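You operate a simulated robot arm through the tools that you are given. There is no shell and no other tool. Be economical: measure what you need, move in short steps, check, and stop when the job is done.

You run a simulated robot arm. Do the job below in one go: nothing can be reset, and whatever is moved stays where it is left.

Task
Latch the orange block down in its cradle with the green key.
Fine: block into the cradle between the latches first; turn the silver and the gold latch to HOLD with the key; stand the key back in its holder.

It is judged by the outcome, as a careful person would: the job done as asked, and still so three seconds after it is handed in. It fails if anything else is knocked over, pushed out of place, dropped, spilled or broken.

Robot
A 7-joint arm with a two-finger parallel gripper, fixed in place. Base frame: the origin is at the foot of the arm, x ahead of it, y to its left, z up; the work surface is at about z = 0. Units: mm, degrees, N and s.
With the tool pointing down near the work surface it reaches from about 240 to 620 mm from the base axis. Its first joint turns from -66.0 to 66.0 degrees. Payload 2.6 kg.
Tool frame: the origin (TCP) lies between the finger pads and is the grasp point; the fingertips stand 30 mm ahead of it; z points along the fingers, y is the line along which they close. Largest opening 94 mm; finger width 28, thickness 10; the body of the gripper, 50 by 96 mm, starts 55 mm behind the TCP.
Orientation is told as [roll, pitch, yaw] about the base's x, y, z axes, in that order, counted from this pose: with the fingers straight down and closing along the base's y, the tool's x points along the base's -x, its y along +y and its z along -z.

Tools
- The arm moves only by the tool move_arm. Its argument "increments" is a list that holds one entry, the list of rows, each a list of 7 numbers: the turn, a rotation vector about the tool's x, y, z in degrees, then the shift along the tool's x, y, z in mm, then the closure, from 0 (fully open) to 1 (shut). In form: [[[wx, wy, wz, x, y, z, jaw], ...]]. A call has 1 to 8 rows; each row shifts and turns the commanded pose from where the row before left it, along the tool's axes as they then stand. Each row takes 0.2 s and may step no farther than 50 mm and 8.6 degrees from the row before; otherwise, or with a gripper value out of range, the whole call is refused. Where a pose cannot be reached the arm comes as near as it can. A force on the tool above 70 N (or 10 N above the force at the start of the call, whichever is more), or a blocked arm, ends the call early, and 0.2 s more pass. The fingers move at their own pace (about 72 mm/s each) and stop on an object; they squeeze with about 33 N. The grip force told is the motor's: it shows also when the fingers shut on nothing. Time passes only in rows, and 0.2 s behind the last, so rows that do not move let the fingers close. The reply holds the time, the measured pose of the TCP, the force on the tool along the base axes, the opening and the grip force, in the units named above and with some noise, with the torque about the TCP (base axes, N m) and any sound that the robot's microphone picked up.
- Cameras (640 x 400 px; columns grow to the right, rows downward): "scene" is fixed at [15.4, 417.4, 571.2]; the picture's right is [-0.91, -0.41, 0.00], its down [-0.21, 0.46, -0.87] and it looks along [0.36, -0.79, -0.50] (base axes); focal length 328 px, centre (320, 200). "wrist" rides on the gripper at [76, 14, -103] in the tool frame; the picture's right is [-0.18, 0.98, 0.00], its down [-0.75, -0.14, -0.64] and it looks along [-0.63, -0.12, 0.77] (tool axes); focal length 243 px, centre (320, 200). There is no depth. A picture from a camera that has moved, and an enlarged one, comes with that camera's place and axes in the base frame and with its lens.
- grab_frame(camera): a new picture of that camera. It takes no simulated time.
- zoom(camera, box): a new picture of the part [left, top, right, bottom] of that camera's present view, enlarged. It takes no simulated time.
- sign_off(): hands the job in; it is judged then, once.

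Work in short steps. Places have to be worked out from the pictures, the camera data and where the tool is seen: move nearer, look again, correct. Check each grasp and each placing, and mend what went wrong. You have 120 turns and 64 pictures in all, those below and enlarged ones among them. Open the gripper and draw the arm clear of the work before you hand the job in, unless the task says otherwise; then end with one line.

The tools are called after "Request:" by a JSON object that holds its "api" and its "payload". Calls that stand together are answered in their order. move_arm: Moves the arm, as the interface text tells. Its arguments: {"type":"object","properties":{"increments":{"type":"array","items":{"type":"array","items":{"type":"array","items":{"type":"number"}}}}},"required":["increments"]} The other tools are called the same way: grab_frame (camera) takes a picture; zoom (camera, box) takes an enlarged picture of a part of a camera's view; sign_off () hands the job in.

At the start:

```text
time_s: 0.0
ee_pos: [312.3, -107.5, 316.8]
tcp_rot: [0.1, 0.0, 0.0]
contact_force: [-0.2, -0.4, 1.2]
moment: [0.03, 0.05, -0.02]
gripper_width: 94.1
grasp_force: 0.0
```

scene: 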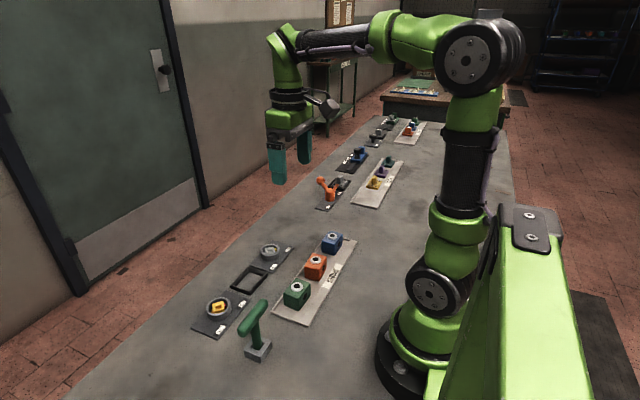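
wrist: 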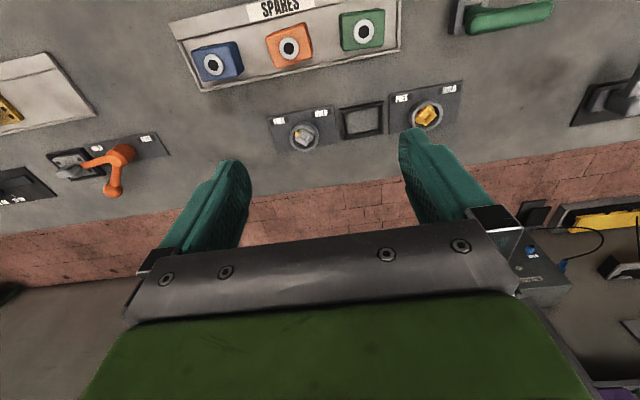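

I begin by looking closer at the cradle, blocks and key from the scene camera.

Request:
{"api": "zoom", "payload": {"camera": "scene", "box": [180, 220, 372, 370]}}

Request:
{"api": "zoom", "payload": {"camera": "wrist", "box": [160, 0, 640, 200]}}

```text
2.67 times, centred on (276, 295) of scene
camera zoom: at [15.4, 417.4, 571.2], right [-0.91, -0.41, 0.0], down [-0.21, 0.46, -0.87], along [0.36, -0.79, -0.5], focal length 875 px, centre (437, -53)
```

zoom: 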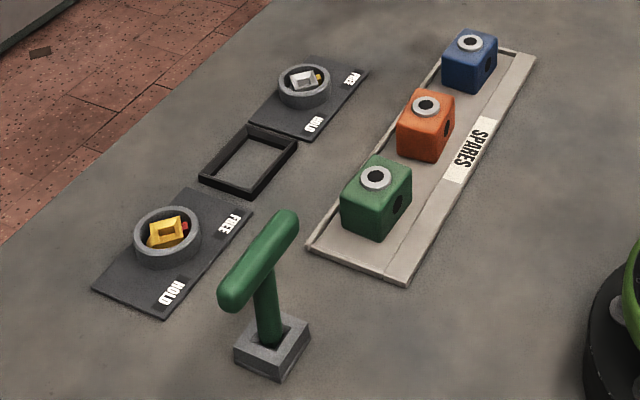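

```text
1.33 times, centred on (400, 100) of wrist
camera zoom: at [235.0, -92.0, 418.0], right [0.18, 0.98, 0.0], down [0.75, -0.14, 0.64], along [0.63, -0.12, -0.77], focal length 324 px, centre (213, 333)
```

zoom: 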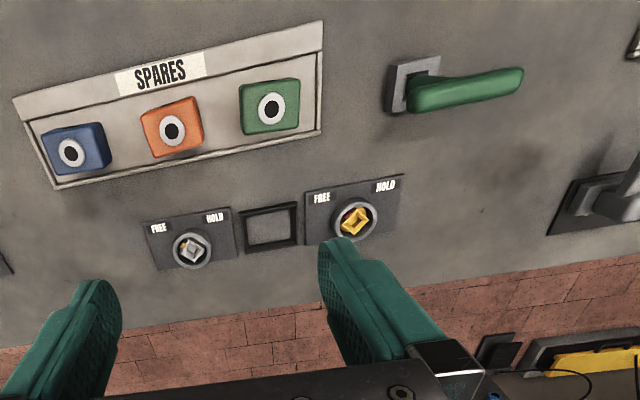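

Rough estimates so far: orange block ≈ (282,-147), cradle ≈ (412,-51), silver ≈ (417,-155), gold ≈ (419,54), key holder ≈ (287,93). I lower over the orange block for a closer look.

Request:
{"api": "move_arm", "payload": {"increments": [[[0, 0, 0, 15, -15, 40, 0], [0, 0, 0, 15, -15, 40, 0], [0, 0, 0, 0, 0, 20, 0]]]}}

Request:
{"api": "grab_frame", "payload": {"camera": "wrist"}}

```text
time_s: 0.8
ee_pos: [280.6, -136.5, 214.7]
tcp_rot: [-0.1, 0.0, 0.0]
contact_force: [0.0, 0.4, 0.7]
moment: [0.01, 0.01, -0.02]
gripper_width: 93.9
grasp_force: 0.0
```

```text
59 pictures are left
camera wrist: at [203.4, -122.2, 315.6], right [0.18, 0.98, 0.0], down [0.75, -0.14, 0.64], along [0.63, -0.12, -0.77], focal length 243 px, centre (320, 200)
```

wrist: 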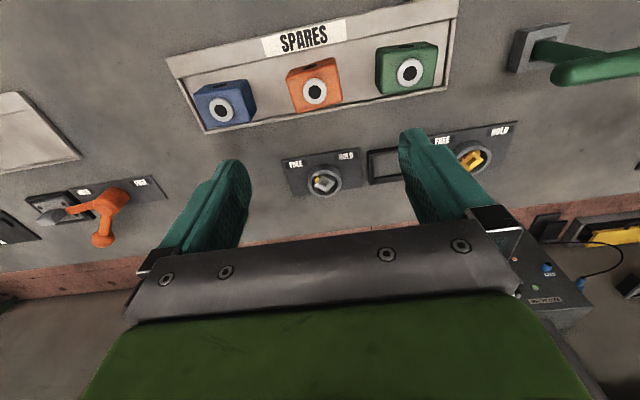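

I zoom on the blocks and the latch plate to measure shapes.

Request:
{"api": "zoom", "payload": {"camera": "wrist", "box": [190, 20, 446, 180]}}

Request:
{"api": "zoom", "payload": {"camera": "scene", "box": [190, 230, 310, 340]}}

```text
2.50 times, centred on (318, 100) of wrist
camera zoom: at [203.4, -122.2, 315.6], right [0.18, 0.98, 0.0], down [0.75, -0.14, 0.64], along [0.63, -0.12, -0.77], focal length 606 px, centre (325, 450)
```

zoom: 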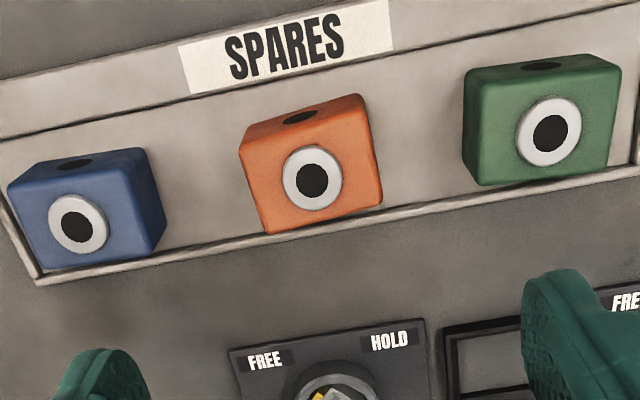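

```text
3.64 times, centred on (250, 285) of scene
camera zoom: at [15.4, 417.4, 571.2], right [-0.91, -0.41, 0.0], down [-0.21, 0.46, -0.87], along [0.36, -0.79, -0.5], focal length 1193 px, centre (574, -109)
```

zoom: 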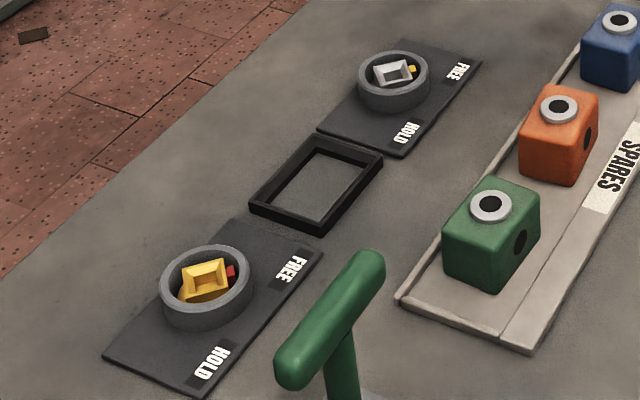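

Triangulating both views: orange block's ring top ≈ (278,-141,47), block about 52 (y) × 36 (x). I move directly above it to verify alignment.

Request:
{"api": "move_arm", "payload": {"increments": [[[0, 0, 0, 3, -4.5, 45, 0], [0, 0, 0, 0, 0, 45, 0], [0, 0, 0, 0, 0, 14, 0], [0, 0, 0, 0, 0, 0, 0]]]}}

Request:
{"api": "grab_frame", "payload": {"camera": "wrist"}}

Request:
{"api": "zoom", "payload": {"camera": "scene", "box": [250, 190, 400, 310]}}

```text
time_s: 1.8
ee_pos: [281.1, -140.9, 112.3]
tcp_rot: [-0.1, 0.0, 0.0]
contact_force: [-0.3, -0.4, -0.8]
moment: [-0.04, 0.03, 0.03]
gripper_width: 93.9
grasp_force: 0.1
```

```text
56 pictures are left
camera wrist: at [203.4, -127.1, 213.0], right [0.18, 0.98, 0.0], down [0.75, -0.14, 0.64], along [0.63, -0.12, -0.77], focal length 243 px, centre (320, 200)
```

wrist: 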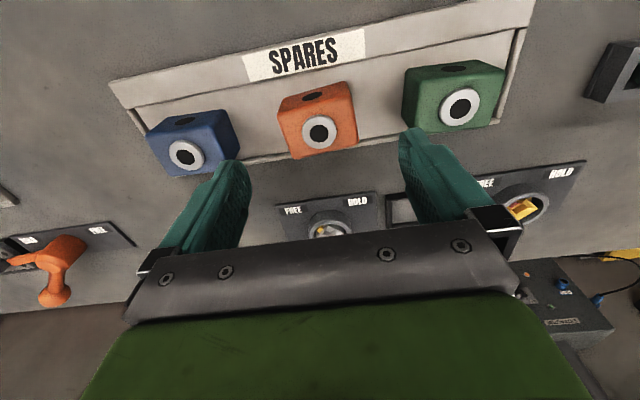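

```text
3.33 times, centred on (325, 250) of scene
camera zoom: at [15.4, 417.4, 571.2], right [-0.91, -0.41, 0.0], down [-0.21, 0.46, -0.87], along [0.36, -0.79, -0.5], focal length 1094 px, centre (303, 33)
```

zoom: 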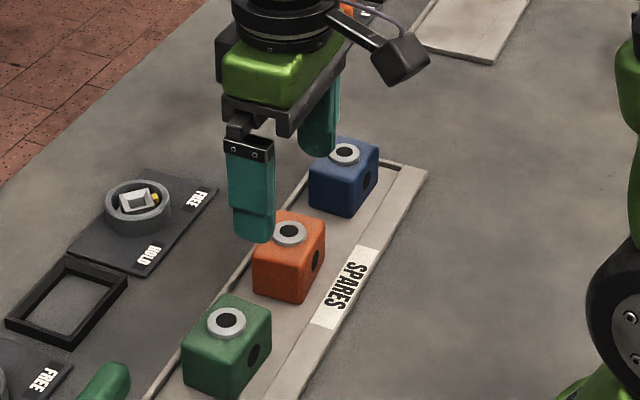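

Block confirmed at ≈ (278,-142), nearly square to the base, neighbours ~100 mm off. I descend so the tips reach z≈18 and close.

Request:
{"api": "move_arm", "payload": {"increments": [[[0, 0, 0, 1.5, 0, 35, 0], [0, 0, 0, 0, 0, 30, 0], [0, 0, 0, 0, 0, 0, 0.3], [0, 0, 0, 0, 0, 0, 0.6], [0, 0, 0, 0, 0, 0, 0.6], [0, 0, 0, 0, 0, 0, 0.6]]]}}

Request:
{"api": "grab_frame", "payload": {"camera": "wrist"}}

```text
time_s: 3.2
ee_pos: [280.4, -141.5, 47.8]
tcp_rot: [0.0, 0.0, -0.1]
contact_force: [0.9, -2.1, 12.4]
moment: [0.29, 0.15, -0.02]
gripper_width: 55.4
grasp_force: 32.9
```

```text
54 pictures are left
camera wrist: at [202.4, -127.7, 149.3], right [0.18, 0.98, 0.0], down [0.75, -0.14, 0.64], along [0.63, -0.12, -0.77], focal length 243 px, centre (320, 200)
```

wrist: 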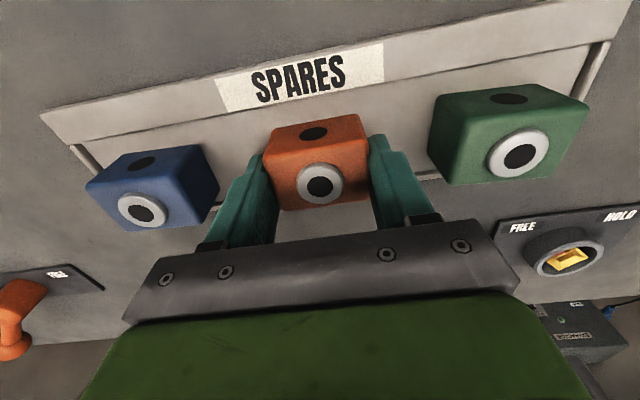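

Grip holds at 55 mm width with 33 N. I lift straight up and check.

Request:
{"api": "move_arm", "payload": {"increments": [[[0, 0, 0, 0, 0, -20, 0.6], [0, 0, 0, 0, 0, -40, 0.6], [0, 0, 0, 0, 0, -40, 0.6], [0, 0, 0, 0, 0, 0, 0.6]]]}}

Request:
{"api": "grab_frame", "payload": {"camera": "wrist"}}

Request:
{"api": "grab_frame", "payload": {"camera": "scene"}}

```text
time_s: 4.2
ee_pos: [278.3, -137.9, 146.3]
tcp_rot: [0.0, 0.0, 0.1]
contact_force: [-0.2, -0.4, 0.2]
moment: [-0.02, 0.01, 0.0]
gripper_width: 37.5
grasp_force: 0.0
```

```text
53 pictures are left
camera wrist: at [201.5, -124.7, 249.1], right [0.18, 0.98, 0.0], down [0.75, -0.14, 0.64], along [0.63, -0.12, -0.77], focal length 243 px, centre (320, 200)
```

wrist: 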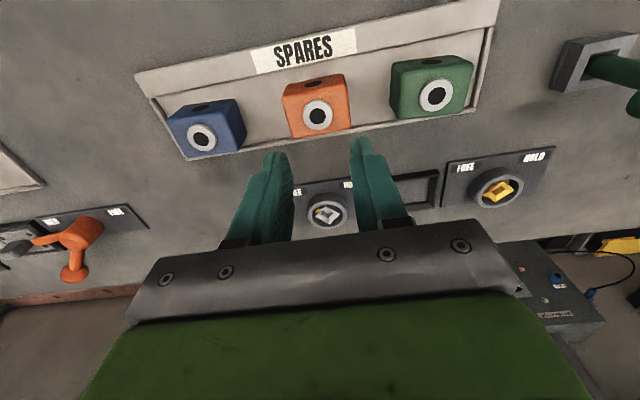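

```text
52 pictures are left
```

scene: 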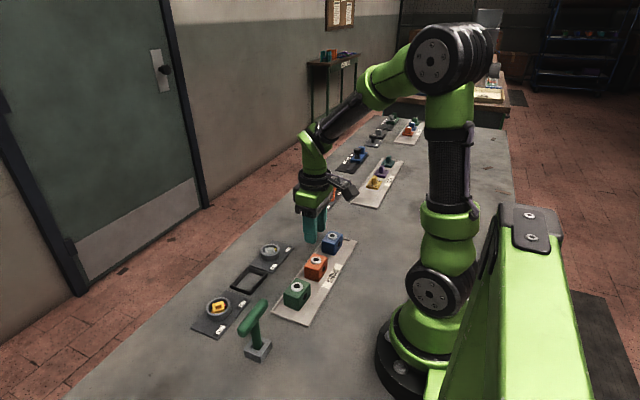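

The block slipped out and stayed standing in its place, so the tip-only grip was too shallow. I reopen and go deeper, then close fully and lift slowly.

Request:
{"api": "move_arm", "payload": {"increments": [[[0, 0, 0, 0, 0, 0, 0], [0, 0, 0, 0, 0, 20, 0], [0, 0, 0, 0, 0, 40, 0], [0, 0, 0, 0, 0, 35, 0], [0, 0, 0, 0, 0, 14, 0], [0, 0, 0, 0, 0, 0, 0.5], [0, 0, 0, 0, 0, 0, 1], [0, 0, 0, 0, 0, 0, 1]]]}}

```text
time_s: 6.0
ee_pos: [279.2, -138.6, 38.3]
tcp_rot: [0.0, 0.1, -0.1]
contact_force: [-0.6, -0.5, 0.1]
moment: [0.0, 0.03, 0.02]
gripper_width: 60.1
grasp_force: 33.2
```

Now width is 60 mm and no side load. Slow lift.

Request:
{"api": "move_arm", "payload": {"increments": [[[0, 0, 0, 0, 0, 0, 1], [0, 0, 0, 0, 0, -4, 1], [0, 0, 0, 0, 0, -8, 1], [0, 0, 0, 0, 0, -10, 1], [0, 0, 0, 0, 0, 0, 1]]]}}

Request:
{"api": "grab_frame", "payload": {"camera": "wrist"}}

```text
time_s: 7.2
ee_pos: [277.4, -139.6, 61.4]
tcp_rot: [0.1, 0.1, 0.0]
contact_force: [-0.6, 0.2, -2.0]
moment: [0.0, 0.03, -0.03]
gripper_width: 60.4
grasp_force: 32.8
```

```text
51 pictures are left
camera wrist: at [201.1, -125.6, 163.0], right [0.18, 0.98, 0.0], down [0.75, -0.14, 0.64], along [0.63, -0.12, -0.77], focal length 243 px, centre (320, 200)
```

wrist: 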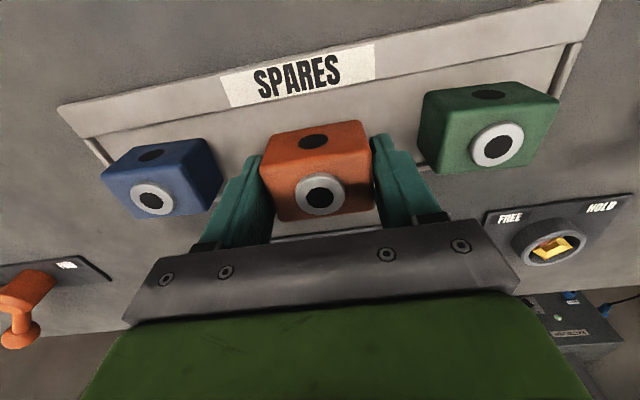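

Block is held. I lift and carry toward the cradle, stopping short to measure it.

Request:
{"api": "move_arm", "payload": {"increments": [[[0, 0, 0, 0, 0, -30, 1], [0, 0, 0, 0, 0, -30, 1], [0, 0, 0, 0, 20, -30, 1], [0, 0, 0, -10, 30, 0, 1], [0, 0, 0, -10, 30, 0, 1], [0, 0, 0, -10, 10, 0, 1], [0, 0, 0, 0, 0, 0, 1]]]}}

Request:
{"api": "grab_frame", "payload": {"camera": "wrist"}}

Request:
{"api": "zoom", "payload": {"camera": "scene", "box": [190, 220, 320, 340]}}

```text
time_s: 8.8
ee_pos: [309.7, -47.3, 151.2]
tcp_rot: [0.0, 0.0, 0.0]
contact_force: [-0.1, 0.5, -2.6]
moment: [0.02, 0.0, 0.03]
gripper_width: 59.8
grasp_force: 32.9
```

```text
50 pictures are left
camera wrist: at [231.5, -33.9, 252.8], right [0.18, 0.98, 0.0], down [0.75, -0.14, 0.64], along [0.63, -0.12, -0.77], focal length 243 px, centre (320, 200)
```

wrist: 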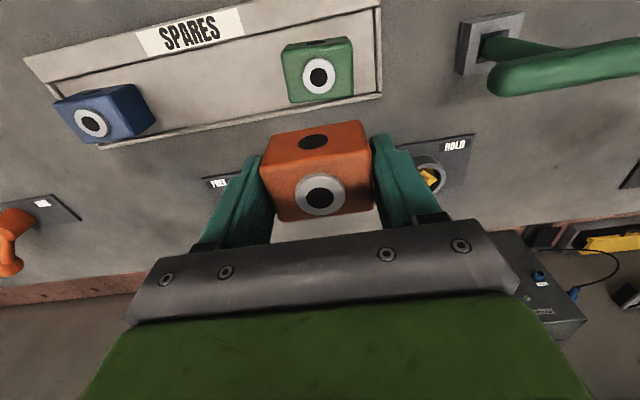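

```text
3.33 times, centred on (255, 280) of scene
camera zoom: at [15.4, 417.4, 571.2], right [-0.91, -0.41, 0.0], down [-0.21, 0.46, -0.87], along [0.36, -0.79, -0.5], focal length 1094 px, centre (537, -67)
```

zoom: 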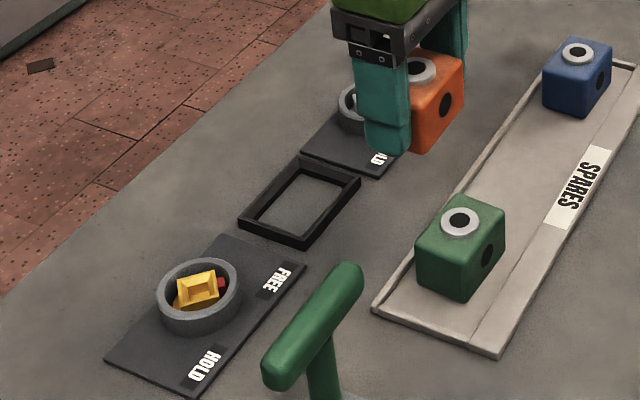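

I zoom tightly on the cradle for accurate corners.

Request:
{"api": "zoom", "payload": {"camera": "scene", "box": [254, 256, 306, 298]}}

```text
9.52 times, centred on (280, 277) of scene
camera zoom: at [15.4, 417.4, 571.2], right [-0.91, -0.41, 0.0], down [-0.21, 0.46, -0.87], along [0.36, -0.79, -0.5], focal length 3125 px, centre (701, -533)
```

zoom: 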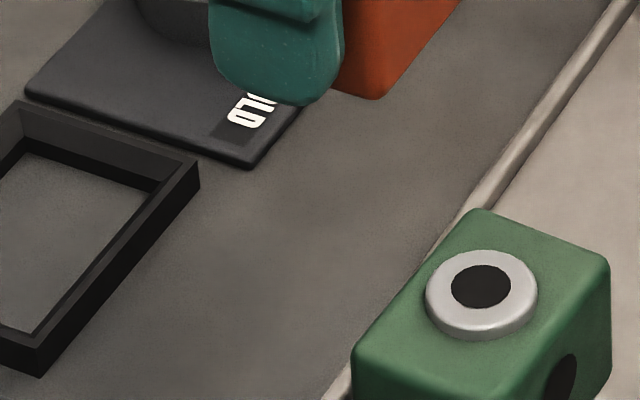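

Wrong framing; the cradle is at columns 230–268.

Request:
{"api": "zoom", "payload": {"camera": "scene", "box": [218, 260, 282, 300]}}

```text
10.00 times, centred on (250, 280) of scene
camera zoom: at [15.4, 417.4, 571.2], right [-0.91, -0.41, 0.0], down [-0.21, 0.46, -0.87], along [0.36, -0.79, -0.5], focal length 3282 px, centre (1020, -600)
```

zoom: 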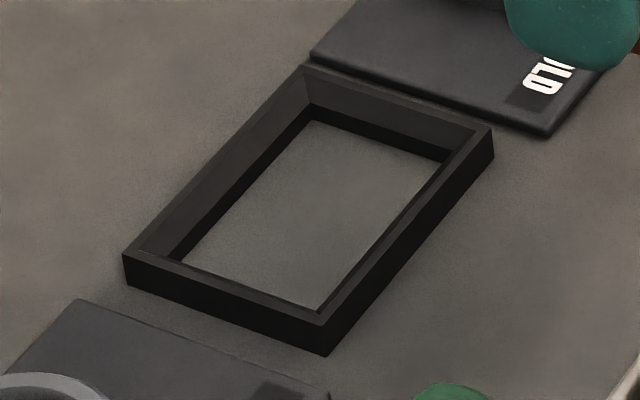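

Cradle is square to base: x 387.5–443, y −88.7…−15.3, centre (415.4,−52), wall ≈ 8.5 mm with chamfered lead-in. Block sits ~2 mm off TCP in −x, so I target TCP (417.7,−52), stopping at z≈80 to check.

Request:
{"api": "move_arm", "payload": {"increments": [[[0, 0, 0, -25, -1, 0, 1], [0, 0, 0, -30, -2, 0, 1], [0, 0, 0, -30, -1.4, 10, 1], [0, 0, 0, -24, 0, 20, 1], [0, 0, 0, 0, 0, 30, 1], [0, 0, 0, 0, 0, 10, 1], [0, 0, 0, 0, 0, 0, 1]]]}}

Request:
{"api": "zoom", "payload": {"camera": "scene", "box": [202, 225, 298, 300]}}

Request:
{"api": "grab_frame", "payload": {"camera": "wrist"}}

```text
time_s: 10.4
ee_pos: [418.3, -54.5, 81.5]
tcp_rot: [0.0, 0.0, 0.1]
contact_force: [0.2, 0.1, -2.3]
moment: [0.05, -0.01, -0.01]
gripper_width: 60.3
grasp_force: 33.3
```

```text
5.33 times, centred on (250, 262) of scene
camera zoom: at [15.4, 417.4, 571.2], right [-0.91, -0.41, 0.0], down [-0.21, 0.46, -0.87], along [0.36, -0.79, -0.5], focal length 1750 px, centre (693, -133)
```

zoom: 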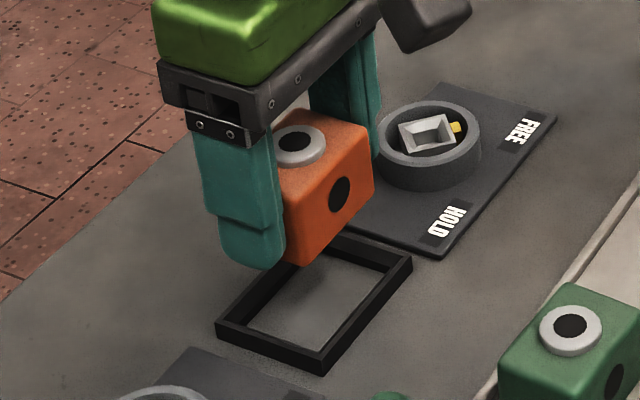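

```text
45 pictures are left
camera wrist: at [340.5, -40.3, 182.5], right [0.18, 0.98, 0.0], down [0.75, -0.14, 0.64], along [0.63, -0.12, -0.77], focal length 243 px, centre (320, 200)
```

wrist: 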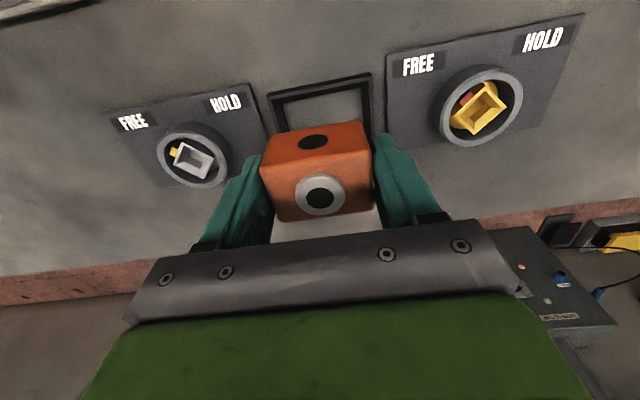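

Block is over the cradle within ~1.5 mm. I correct y by +1.8 and lower until the block enters the chamfer (tips at ≈10, just above the wall).

Request:
{"api": "move_arm", "payload": {"increments": [[[0, 0, 0, 0, 1.8, 10, 1], [0, 0, 0, 0, 0, 12, 1], [0, 0, 0, 0, 0, 10, 1], [0, 0, 0, 0, 0, 5, 1], [0, 0, 0, 0, 0, 3, 1], [0, 0, 0, 0, 0, 0, 1]]]}}

Request:
{"api": "zoom", "payload": {"camera": "scene", "box": [202, 225, 298, 300]}}

```text
time_s: 11.8
ee_pos: [417.4, -51.9, 42.9]
tcp_rot: [0.0, 0.0, 0.0]
contact_force: [-7.5, 5.3, 14.6]
moment: [-0.3, -0.09, -0.12]
gripper_width: 60.3
grasp_force: 33.4
```

```text
5.33 times, centred on (250, 262) of scene
camera zoom: at [15.3, 417.4, 571.2], right [-0.91, -0.41, 0.0], down [-0.21, 0.46, -0.87], along [0.36, -0.79, -0.5], focal length 1750 px, centre (693, -133)
```

zoom: 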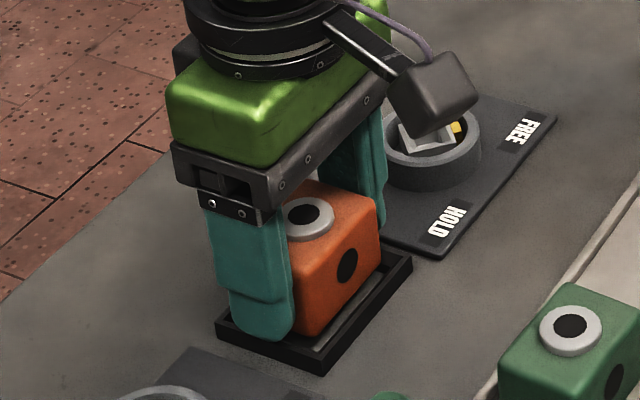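

Contact forces push the tool toward −x and +y, and the gap shows on the near (−x) side; I shift that way and lower a little more.

Request:
{"api": "move_arm", "payload": {"increments": [[[0, 0, 0, 1, 0.7, -1, 1], [0, 0, 0, 1.3, 0.6, 0, 1], [0, 0, 0, 0, 0, 1.5, 1], [0, 0, 0, 0, 0, 1, 1]]]}}

Request:
{"api": "zoom", "payload": {"camera": "scene", "box": [218, 255, 282, 300]}}

```text
time_s: 12.8
ee_pos: [414.0, -50.8, 39.9]
tcp_rot: [0.1, 0.0, 0.0]
contact_force: [-10.7, 5.6, 27.1]
moment: [-0.26, 0.31, 0.4]
gripper_width: 60.1
grasp_force: 33.5
```

```text
8.89 times, centred on (250, 278) of scene
camera zoom: at [15.3, 417.4, 571.2], right [-0.91, -0.41, 0.0], down [-0.21, 0.46, -0.87], along [0.36, -0.79, -0.5], focal length 2917 px, centre (942, -489)
```

zoom: 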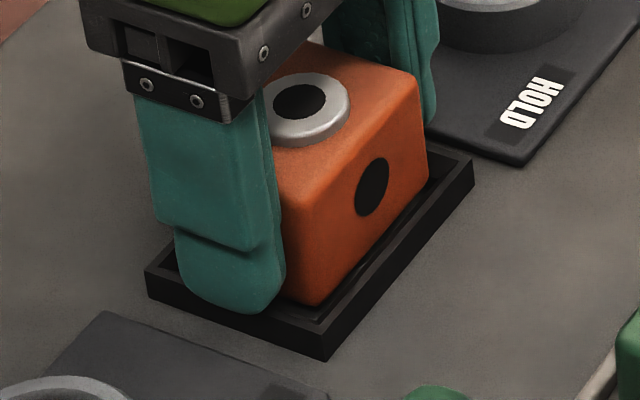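

The block is inside the rim at z≈40, with fingertips likely touching the wall. I raise 1 mm to unload and open to drop it the last few mm.

Request:
{"api": "move_arm", "payload": {"increments": [[[0, 0, 0, 0, 0, -1, 1], [0, 0, 0, 0, 0, 0, 0.3], [0, 0, 0, 0, 0, 0, 0.2], [0, 0, 0, 0, 0, -20, 0.15], [0, 0, 0, 0, 0, -40, 0.1], [0, 0, 0, 0, 0, -20, 0.1]]]}}

Request:
{"api": "zoom", "payload": {"camera": "scene", "box": [218, 255, 282, 300]}}

Request:
{"api": "grab_frame", "payload": {"camera": "wrist"}}

```text
time_s: 14.2
ee_pos: [414.8, -51.1, 122.9]
tcp_rot: [0.0, 0.1, 0.0]
contact_force: [0.5, -0.7, 0.9]
moment: [0.01, 0.01, 0.0]
gripper_width: 84.6
grasp_force: 0.0
```

```text
8.89 times, centred on (250, 278) of scene
camera zoom: at [15.4, 417.4, 571.2], right [-0.91, -0.41, 0.0], down [-0.21, 0.46, -0.87], along [0.36, -0.79, -0.5], focal length 2917 px, centre (942, -489)
```

zoom: 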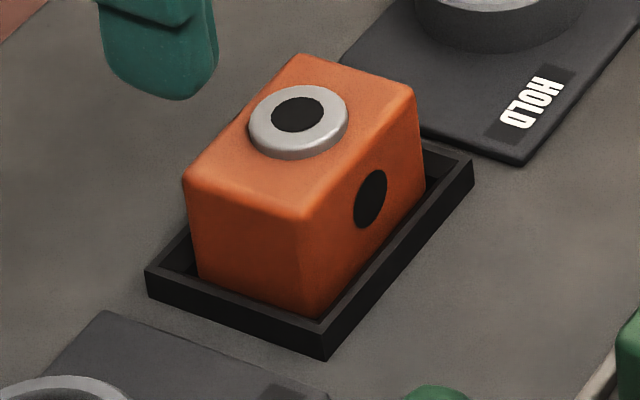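

```text
41 pictures are left
camera wrist: at [336.9, -37.3, 223.8], right [0.18, 0.98, 0.0], down [0.75, -0.14, 0.64], along [0.63, -0.12, -0.77], focal length 243 px, centre (320, 200)
```

wrist: 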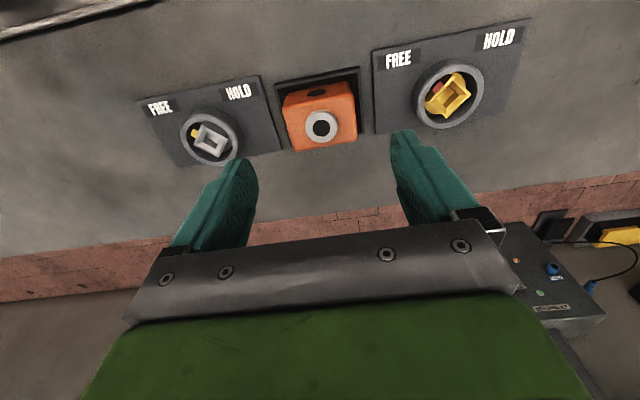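

The block has dropped ~4 mm and sits level on the cradle floor. Now I examine the key and the latches.

Request:
{"api": "zoom", "payload": {"camera": "scene", "box": [206, 295, 302, 365]}}

Request:
{"api": "zoom", "payload": {"camera": "wrist", "box": [140, 20, 540, 200]}}

```text
5.71 times, centred on (254, 330) of scene
camera zoom: at [15.4, 417.4, 571.2], right [-0.91, -0.41, 0.0], down [-0.21, 0.46, -0.87], along [0.36, -0.79, -0.5], focal length 1875 px, centre (697, -543)
```

zoom: 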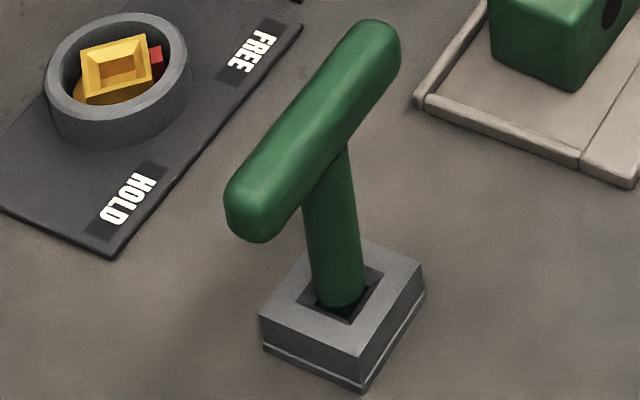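

```text
1.60 times, centred on (340, 110) of wrist
camera zoom: at [336.9, -37.3, 223.8], right [0.18, 0.98, 0.0], down [0.75, -0.14, 0.64], along [0.63, -0.12, -0.77], focal length 388 px, centre (288, 344)
```

zoom: 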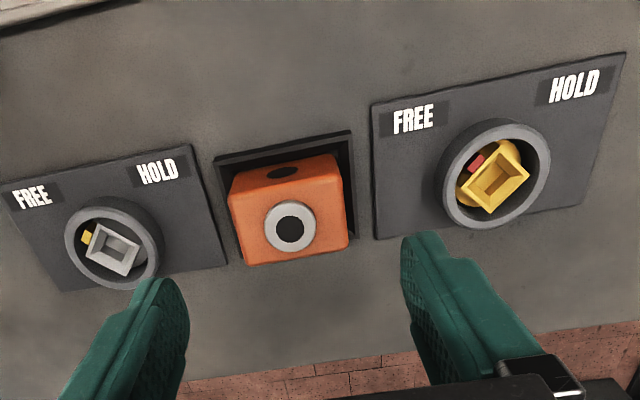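

Key: bar centre ≈ (289,101,98), lying along y; its shaft stands in a square holder at (289,101). I raise and yaw the gripper +90° so that it can close across the bar.

Request:
{"api": "move_arm", "payload": {"increments": [[[0, 0, 0, 0, 0, -40, 0.1], [0, 0, 0, 0, 0, -40, 0.1], [0, 0, -8.5, 0, 0, 0, 0.2], [0, 0, -8.5, 0, 0, 0, 0.3], [0, 0, -8.5, 0, 0, 0, 0.3], [0, 0, -8.5, 0, 0, 0, 0.3], [0, 0, -8.5, 0, 0, 0, 0.3], [0, 0, -8.5, 0, 0, 0, 0.3]]]}}

Request:
{"api": "move_arm", "payload": {"increments": [[[0, 0, -8.5, 0, 0, 0, 0.3], [0, 0, -8.5, 0, 0, 0, 0.3], [0, 0, -8.5, 0, 0, 0, 0.3], [0, 0, -8.5, 0, 0, 0, 0.3], [0, 0, -5, 0, 0, 0, 0.3], [0, 0, 0, 0, 0, 0, 0.3]]]}}

Request:
{"api": "grab_frame", "payload": {"camera": "wrist"}}

```text
time_s: 16.0
ee_pos: [414.6, -52.1, 199.6]
tcp_rot: [0.1, 0.1, 51.3]
contact_force: [-0.1, 0.4, -0.1]
moment: [-0.02, -0.01, 0.03]
gripper_width: 65.8
grasp_force: 0.0
```

```text
time_s: 17.4
ee_pos: [414.2, -51.5, 199.6]
tcp_rot: [0.0, 0.1, 90.1]
contact_force: [-0.5, 0.0, 0.4]
moment: [0.0, -0.01, 0.01]
gripper_width: 65.7
grasp_force: 0.0
```

```text
38 pictures are left
camera wrist: at [399.1, -128.2, 301.7], right [-0.98, 0.18, 0.0], down [0.14, 0.75, 0.64], along [0.12, 0.63, -0.77], focal length 243 px, centre (320, 200)
```

wrist: 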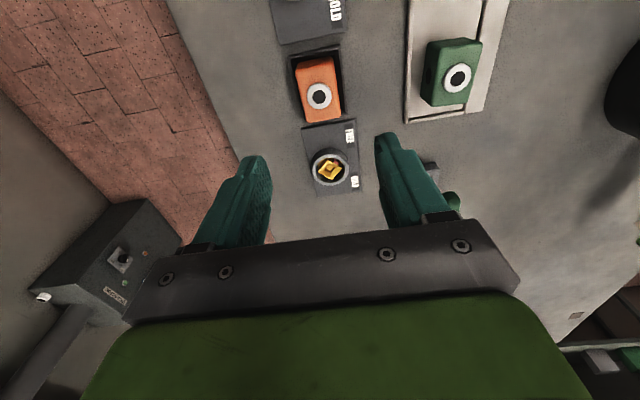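

Yaw works. I take a zoom of the gold latch from here for its angle, then move to a spot short of the key.

Request:
{"api": "zoom", "payload": {"camera": "wrist", "box": [282, 116, 378, 206]}}

Request:
{"api": "move_arm", "payload": {"increments": [[[0, 0, 0, -30, 25, 0, 0.3], [0, 0, 0, -40, 30, 0, 0.3], [0, 0, 0, -30, 35, 0, 0.3], [0, 0, 0, -25, 35, 0, 0.3], [0, 0, 0, 0, 0, 0, 0.3]]]}}

Request:
{"api": "grab_frame", "payload": {"camera": "wrist"}}

```text
4.44 times, centred on (330, 161) of wrist
camera zoom: at [399.1, -128.2, 301.7], right [-0.98, 0.18, 0.0], down [0.14, 0.75, 0.64], along [0.12, 0.63, -0.77], focal length 1078 px, centre (276, 373)
```

zoom: 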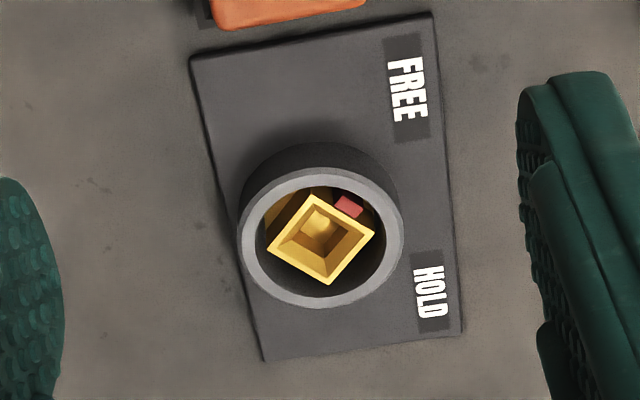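

```text
time_s: 18.6
ee_pos: [292.2, 74.4, 199.9]
tcp_rot: [0.0, 0.0, 90.0]
contact_force: [-0.5, 0.4, 0.4]
moment: [-0.02, -0.03, 0.02]
gripper_width: 65.7
grasp_force: 0.1
```

```text
36 pictures are left
camera wrist: at [276.8, -1.6, 301.4], right [-0.98, 0.18, 0.0], down [0.14, 0.75, 0.64], along [0.12, 0.63, -0.77], focal length 243 px, centre (320, 200)
```

wrist: 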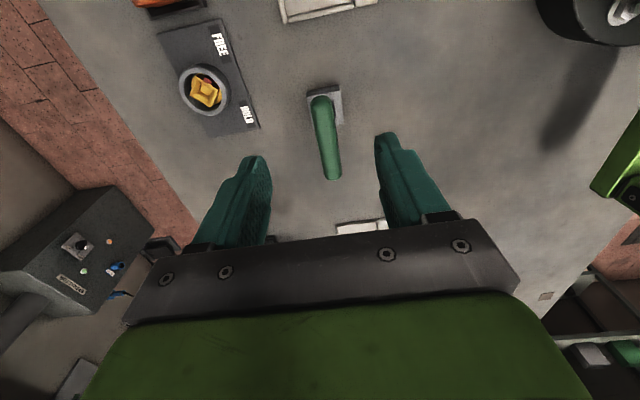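

Gold socket: square, side ≈24 mm, sits at exactly 45° with the mark at 225° (FREE); HOLD should be a 90° clockwise turn. Key bar: x≈288.5, y 60–138, yaw ≈ −2°. I descend around the bar.

Request:
{"api": "move_arm", "payload": {"increments": [[[0, 0, 2, -26, 3, 0, 0.3], [0, 0, 0, 0, 0, 40, 0.3], [0, 0, 0, 0, 0, 40, 0.3], [0, 0, 0, 0, 0, 20, 0.3], [0, 0, 0, 0, 0, 0, 0.3]]]}}

Request:
{"api": "grab_frame", "payload": {"camera": "wrist"}}

Request:
{"api": "zoom", "payload": {"camera": "scene", "box": [190, 270, 318, 370]}}

```text
time_s: 19.8
ee_pos: [286.4, 99.0, 99.7]
tcp_rot: [0.0, 0.0, 88.0]
contact_force: [-0.7, 0.2, 0.0]
moment: [0.01, 0.02, 0.02]
gripper_width: 65.6
grasp_force: 0.2
```

```text
35 pictures are left
camera wrist: at [267.8, 23.1, 201.5], right [-0.98, 0.22, 0.0], down [0.17, 0.75, 0.64], along [0.14, 0.63, -0.77], focal length 243 px, centre (320, 200)
```

wrist: 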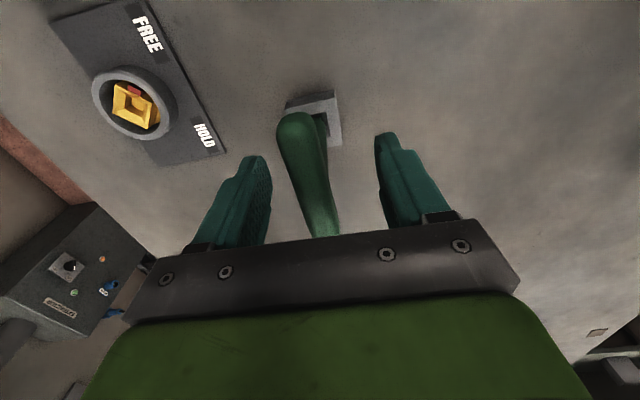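

```text
4.00 times, centred on (254, 320) of scene
camera zoom: at [15.4, 417.4, 571.2], right [-0.91, -0.41, 0.0], down [-0.21, 0.46, -0.87], along [0.36, -0.79, -0.5], focal length 1313 px, centre (584, -280)
```

zoom: 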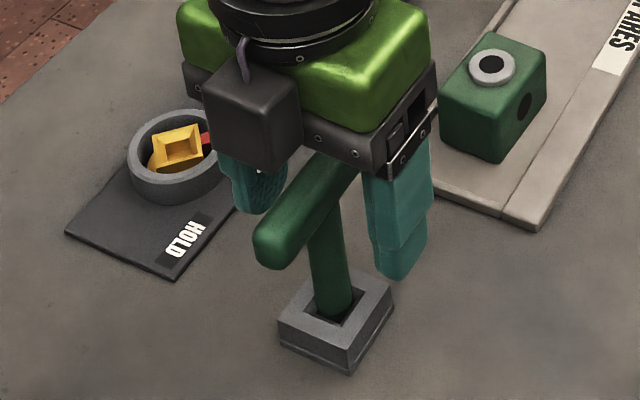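

The bar sits ~3.5 mm toward +x of the finger centre; I correct and close on it.

Request:
{"api": "move_arm", "payload": {"increments": [[[0, 0, 0, -1.7, -3.6, 0, 0.3], [0, 0, 0, 0, 0, 0, 0.6], [0, 0, 0, 0, 0, 0, 1], [0, 0, 0, 0, 0, 0, 1], [0, 0, 0, 0, 0, 0, 1]]]}}

Request:
{"api": "zoom", "payload": {"camera": "scene", "box": [206, 280, 302, 365]}}

```text
time_s: 21.0
ee_pos: [290.8, 100.1, 100.0]
tcp_rot: [-0.1, 0.0, 88.0]
contact_force: [-0.1, 0.4, -0.6]
moment: [0.03, -0.01, 0.0]
gripper_width: 22.0
grasp_force: 33.4
```

```text
4.71 times, centred on (254, 322) of scene
camera zoom: at [15.4, 417.4, 571.2], right [-0.91, -0.41, 0.0], down [-0.21, 0.46, -0.87], along [0.36, -0.79, -0.5], focal length 1544 px, centre (631, -376)
```

zoom: 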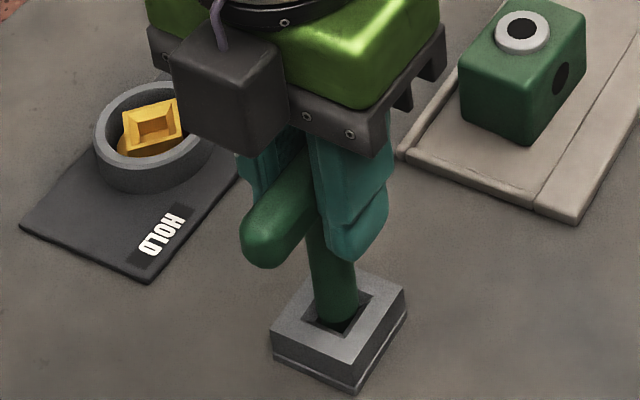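

Key gripped (22 mm bar) with no side force; key home TCP ≈ (290,100,99.5), yaw 88. I lift it straight out.

Request:
{"api": "move_arm", "payload": {"increments": [[[0, 0, 0, 0, 0, -5, 1], [0, 0, 0, 0, 0, -10, 1], [0, 0, 0, 0, 0, -15, 1], [0, 0, 0, 0, 0, -20, 1], [0, 0, 0, 0, 0, -20, 1], [0, 0, 0, 0, 0, 0, 1]]]}}

Request:
{"api": "zoom", "payload": {"camera": "scene", "box": [200, 250, 312, 365]}}

Request:
{"api": "grab_frame", "payload": {"camera": "wrist"}}

```text
time_s: 22.4
ee_pos: [290.4, 100.9, 169.2]
tcp_rot: [0.1, 0.0, 88.1]
contact_force: [0.7, 0.4, -2.2]
moment: [-0.02, 0.0, -0.01]
gripper_width: 22.1
grasp_force: 32.5
```

```text
3.48 times, centred on (256, 308) of scene
camera zoom: at [15.4, 417.4, 571.2], right [-0.91, -0.41, 0.0], down [-0.21, 0.46, -0.87], along [0.36, -0.79, -0.5], focal length 1141 px, centre (543, -174)
```

zoom: 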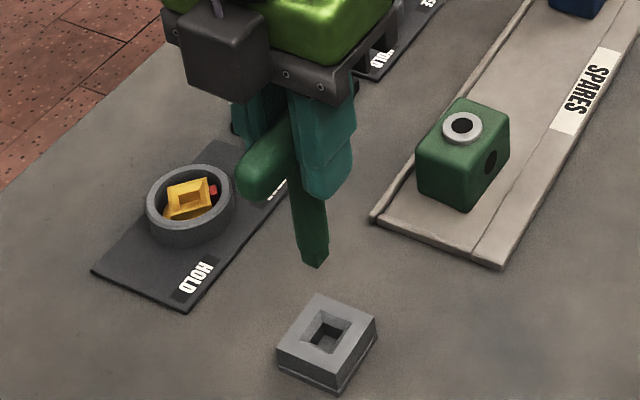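

```text
31 pictures are left
camera wrist: at [271.5, 24.4, 271.4], right [-0.98, 0.22, 0.0], down [0.17, 0.75, 0.64], along [0.14, 0.63, -0.77], focal length 243 px, centre (320, 200)
```

wrist: 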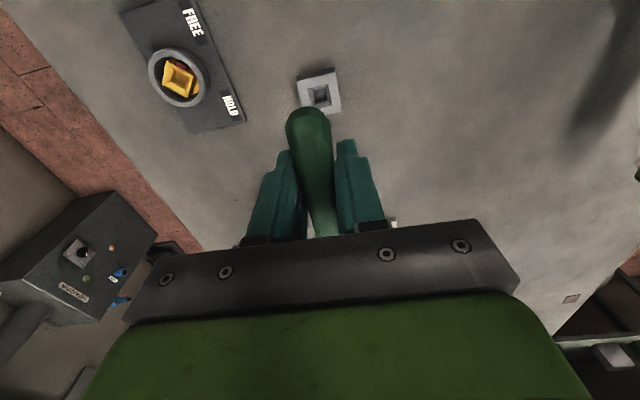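

The key has a male square foot. I zoom in on the foot and holder for length and angle.

Request:
{"api": "zoom", "payload": {"camera": "scene", "box": [230, 302, 280, 368]}}

Request:
{"api": "zoom", "payload": {"camera": "wrist", "box": [130, 20, 350, 140]}}

```text
6.06 times, centred on (255, 335) of scene
camera zoom: at [15.4, 417.4, 571.2], right [-0.91, -0.41, 0.0], down [-0.21, 0.46, -0.87], along [0.36, -0.79, -0.5], focal length 1989 px, centre (714, -618)
```

zoom: 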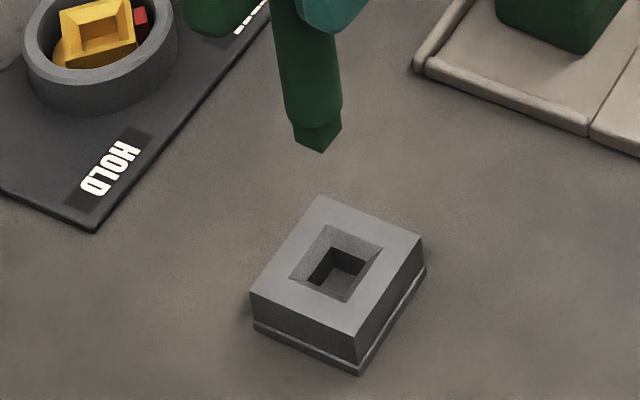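

```text
2.91 times, centred on (240, 80) of wrist
camera zoom: at [271.5, 24.4, 271.4], right [-0.98, 0.22, 0.0], down [0.17, 0.75, 0.64], along [0.14, 0.63, -0.77], focal length 706 px, centre (553, 549)
```

zoom: 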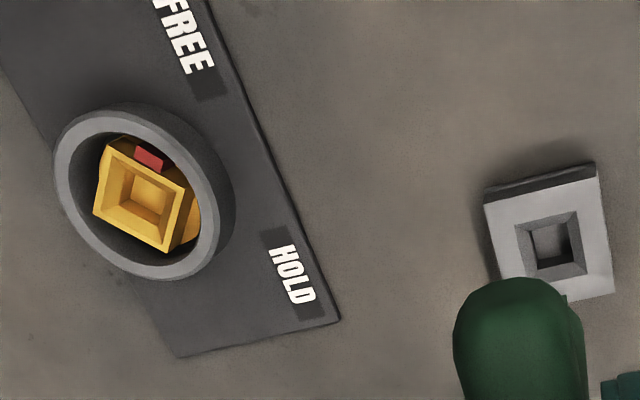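

Holder centre ≈ (291.3,97), square to base; foot ≈ 97 mm below TCP, offset in tool frame ≈ (3.3,−1.6). Gold socket centre from four views ≈ (418.9,54.6,20), square at 45°. I raise, yaw to 45°, and read the pose.

Request:
{"api": "move_arm", "payload": {"increments": [[[0, 0, 0, 0, 0, -10, 1], [0, 0, 8.6, 0, 0, 0, 1], [0, 0, 8.6, 0, 0, 0, 1], [0, 0, 8.6, 0, 0, 0, 1], [0, 0, 8.6, 0, 0, 0, 1], [0, 0, 8.6, 0, 0, 0, 1], [0, 0, 0, 0, 0, 0, 1]]]}}

```text
time_s: 24.0
ee_pos: [289.1, 100.9, 181.2]
tcp_rot: [0.0, 0.0, 44.9]
contact_force: [-0.8, 0.7, -2.5]
moment: [0.01, 0.0, -0.03]
gripper_width: 22.2
grasp_force: 32.6
```

Now shift above the gold socket, keeping the foot well above it, and look.

Request:
{"api": "move_arm", "payload": {"increments": [[[0, 0, 0, -12.4, -24.7, 0, 1], [0, 0, 0, -17, -34, 0, 1], [0, 0, 0, -17, -34, 0, 1], [0, 0, 0, -16, -30, 0, 1], [0, 0, 0, 0, 0, 25, 1], [0, 0, 0, 0, 0, 20, 1], [0, 0, 0, 0, 0, 0, 1]]]}}

Request:
{"api": "zoom", "payload": {"camera": "scene", "box": [180, 260, 260, 330]}}

Request:
{"api": "grab_frame", "payload": {"camera": "wrist"}}

```text
time_s: 25.6
ee_pos: [421.6, 62.0, 135.3]
tcp_rot: [0.1, 0.0, 45.2]
contact_force: [-0.1, -0.3, -1.8]
moment: [0.0, -0.01, 0.01]
gripper_width: 22.0
grasp_force: 33.0
```

```text
5.71 times, centred on (220, 295) of scene
camera zoom: at [15.4, 417.4, 571.2], right [-0.91, -0.41, 0.0], down [-0.21, 0.46, -0.87], along [0.36, -0.79, -0.5], focal length 1875 px, centre (891, -343)
```

zoom: 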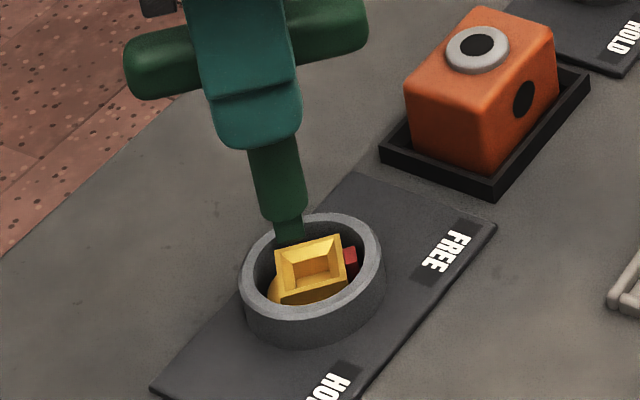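

```text
27 pictures are left
camera wrist: at [355.8, 16.4, 235.8], right [-0.57, 0.82, 0.0], down [0.63, 0.43, 0.64], along [0.53, 0.36, -0.77], focal length 243 px, centre (320, 200)
```

wrist: 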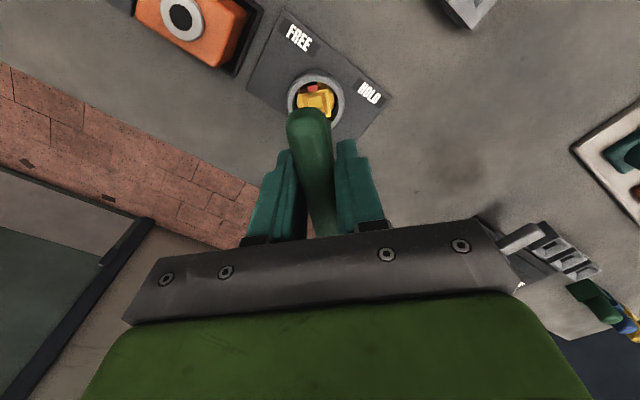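

I zoom more tightly on the foot relative to the socket.

Request:
{"api": "zoom", "payload": {"camera": "scene", "box": [203, 288, 251, 320]}}

```text
12.50 times, centred on (227, 304) of scene
camera zoom: at [15.4, 417.4, 571.2], right [-0.91, -0.41, 0.0], down [-0.21, 0.46, -0.87], along [0.36, -0.79, -0.5], focal length 4102 px, centre (1482, -1100)
```

zoom: 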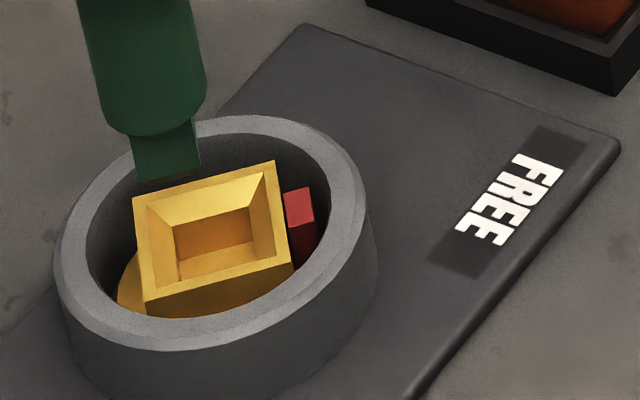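

The foot is parallel to the socket, but ~5 mm beyond it along tool −x. I shift tool x +4.8 and lower 14 mm, still above the rim.

Request:
{"api": "move_arm", "payload": {"increments": [[[0, 0, 0, 4.8, -0.1, 0, 1], [0, 0, 0, 0, 0, 8, 1], [0, 0, 0, 0, 0, 6, 1], [0, 0, 0, 0, 0, 0, 1]]]}}

Request:
{"api": "zoom", "payload": {"camera": "scene", "box": [203, 288, 251, 320]}}

```text
time_s: 26.6
ee_pos: [418.2, 55.5, 120.8]
tcp_rot: [0.0, -0.1, 44.9]
contact_force: [0.1, -0.8, -1.4]
moment: [0.01, 0.01, -0.01]
gripper_width: 22.0
grasp_force: 32.3
```

```text
12.50 times, centred on (227, 304) of scene
camera zoom: at [15.4, 417.4, 571.2], right [-0.91, -0.41, 0.0], down [-0.21, 0.46, -0.87], along [0.36, -0.79, -0.5], focal length 4102 px, centre (1482, -1100)
```

zoom: 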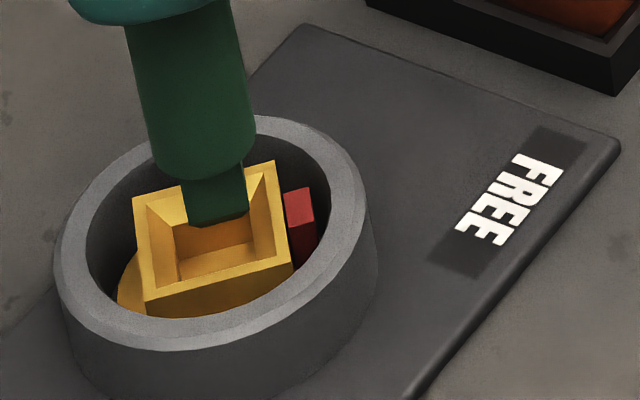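

Foot is about 1–1.5 mm off centre, well inside the ±4 mm funnel. I correct and descend in small steps, watching the force.

Request:
{"api": "move_arm", "payload": {"increments": [[[0, 0, 0, -1.4, -0.2, 4, 1], [0, 0, 0, 0, 0, 4, 1], [0, 0, 0, 0, 0, 3, 1], [0, 0, 0, 0, 0, 2, 1], [0, 0, 0, 0, 0, 0, 1]]]}}

Request:
{"api": "zoom", "payload": {"camera": "scene", "box": [203, 288, 251, 320]}}

```text
time_s: 27.8
ee_pos: [418.9, 55.6, 107.5]
tcp_rot: [0.0, 0.0, 45.0]
contact_force: [0.4, -1.6, -1.4]
moment: [-0.07, -0.03, -0.04]
gripper_width: 21.9
grasp_force: 33.1
```

```text
12.50 times, centred on (227, 304) of scene
camera zoom: at [15.4, 417.4, 571.2], right [-0.91, -0.41, 0.0], down [-0.21, 0.46, -0.87], along [0.36, -0.79, -0.5], focal length 4102 px, centre (1482, -1100)
```

zoom: 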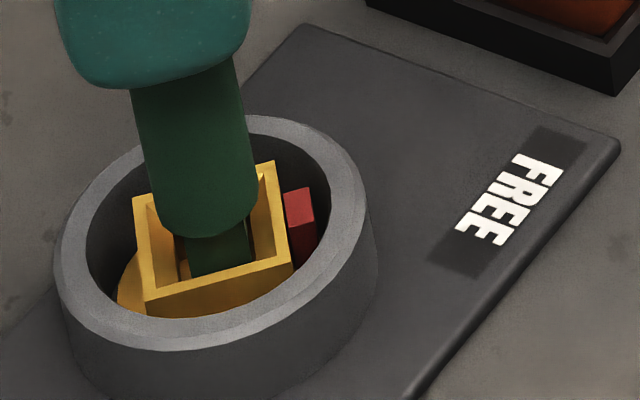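

The foot is entering; I nudge slightly left and continue until bottom contact.

Request:
{"api": "move_arm", "payload": {"increments": [[[0, 0, 0, -0.8, -0.3, 2, 1], [0, 0, 0, 0, 0, 2, 1], [0, 0, 0, 0, 0, 2, 1], [0, 0, 0, 0, 0, 0, 1]]]}}

Request:
{"api": "zoom", "payload": {"camera": "scene", "box": [203, 288, 251, 320]}}

```text
time_s: 28.8
ee_pos: [419.3, 56.5, 101.7]
tcp_rot: [-0.1, 0.0, 45.1]
contact_force: [-0.9, -0.3, -1.6]
moment: [0.02, -0.03, -0.04]
gripper_width: 22.1
grasp_force: 32.7
```

```text
12.50 times, centred on (227, 304) of scene
camera zoom: at [15.4, 417.4, 571.2], right [-0.91, -0.41, 0.0], down [-0.21, 0.46, -0.87], along [0.36, -0.79, -0.5], focal length 4102 px, centre (1482, -1100)
```

zoom: 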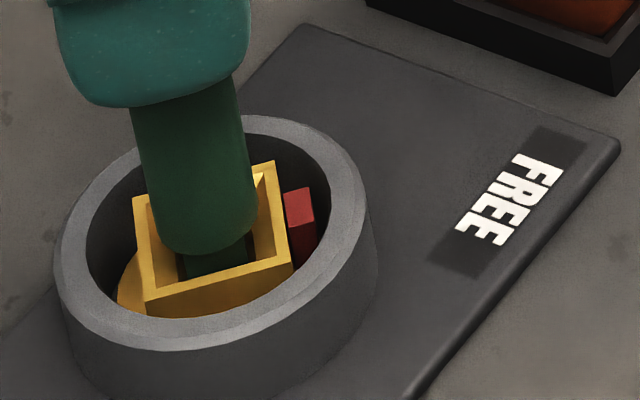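

No bottom contact yet; I go down 3 mm more in 1 mm steps.

Request:
{"api": "move_arm", "payload": {"increments": [[[0, 0, 0, 0, 0, 1, 1], [0, 0, 0, 0, 0, 1, 1], [0, 0, 0, 0, 0, 1, 1], [0, 0, 0, 0, 0, 0, 1]]]}}

```text
time_s: 29.8
ee_pos: [420.4, 56.6, 101.4]
tcp_rot: [-0.2, -0.2, 45.0]
contact_force: [-0.6, -0.4, 28.6]
moment: [0.0, 0.1, -0.03]
gripper_width: 22.2
grasp_force: 33.4
```

Bottomed (28 N). I back off 0.8 mm and start the clockwise turn, orbiting the TCP about the foot axis, checking torque.

Request:
{"api": "move_arm", "payload": {"increments": [[[0, 0, 0, 0, 0, -0.8, 1], [0, 0, 5, -0.13, -0.2, 0, 1], [0, 0, 8, -0.21, -0.35, 0, 1], [0, 0, 8, -0.21, -0.35, 0, 1], [0, 0, 0, 0, 0, 0, 1]]]}}

Request:
{"api": "zoom", "payload": {"camera": "scene", "box": [203, 288, 251, 320]}}

```text
time_s: 31.0
ee_pos: [421.2, 55.1, 100.3]
tcp_rot: [-0.1, -0.1, 23.9]
contact_force: [2.3, 1.9, 19.5]
moment: [0.15, -0.27, 0.04]
gripper_width: 22.0
grasp_force: 32.7
```

```text
12.50 times, centred on (227, 304) of scene
camera zoom: at [15.3, 417.3, 571.2], right [-0.91, -0.41, 0.0], down [-0.21, 0.46, -0.87], along [0.36, -0.79, -0.5], focal length 4102 px, centre (1482, -1100)
```

zoom: 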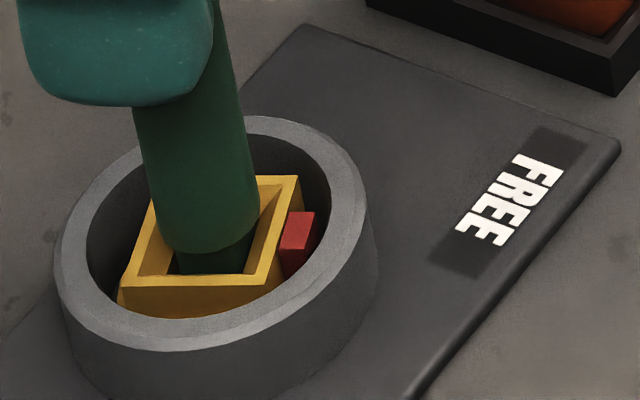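

The latch turns along with the key. I continue.

Request:
{"api": "move_arm", "payload": {"increments": [[[0, 0, 8, -0.2, -0.3, -0.4, 1], [0, 0, 8, -0.2, -0.3, 0, 1], [0, 0, 8, -0.2, -0.3, 0, 1], [0, 0, 8, -0.2, -0.3, 0, 1], [0, 0, 8, -0.2, -0.3, 0, 1], [0, 0, 0, 0, 0, 0, 1]]]}}

Request:
{"api": "zoom", "payload": {"camera": "scene", "box": [203, 288, 251, 320]}}

```text
time_s: 32.4
ee_pos: [421.5, 54.6, 99.6]
tcp_rot: [0.1, -0.1, -16.0]
contact_force: [-3.0, 2.2, 18.0]
moment: [0.2, 0.33, 0.01]
gripper_width: 21.9
grasp_force: 32.9
```

```text
12.50 times, centred on (227, 304) of scene
camera zoom: at [15.3, 417.3, 571.2], right [-0.91, -0.41, 0.0], down [-0.21, 0.46, -0.87], along [0.36, -0.79, -0.5], focal length 4102 px, centre (1482, -1100)
```

zoom: 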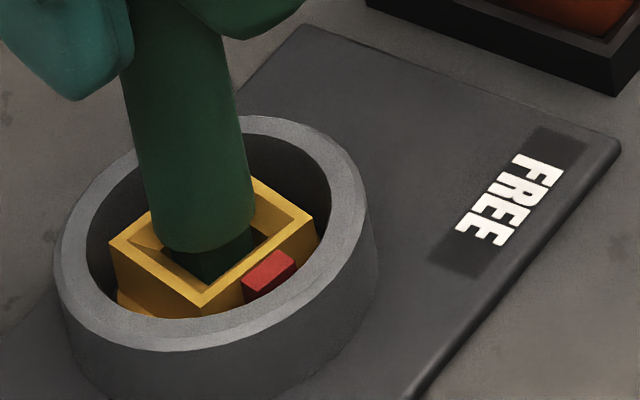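

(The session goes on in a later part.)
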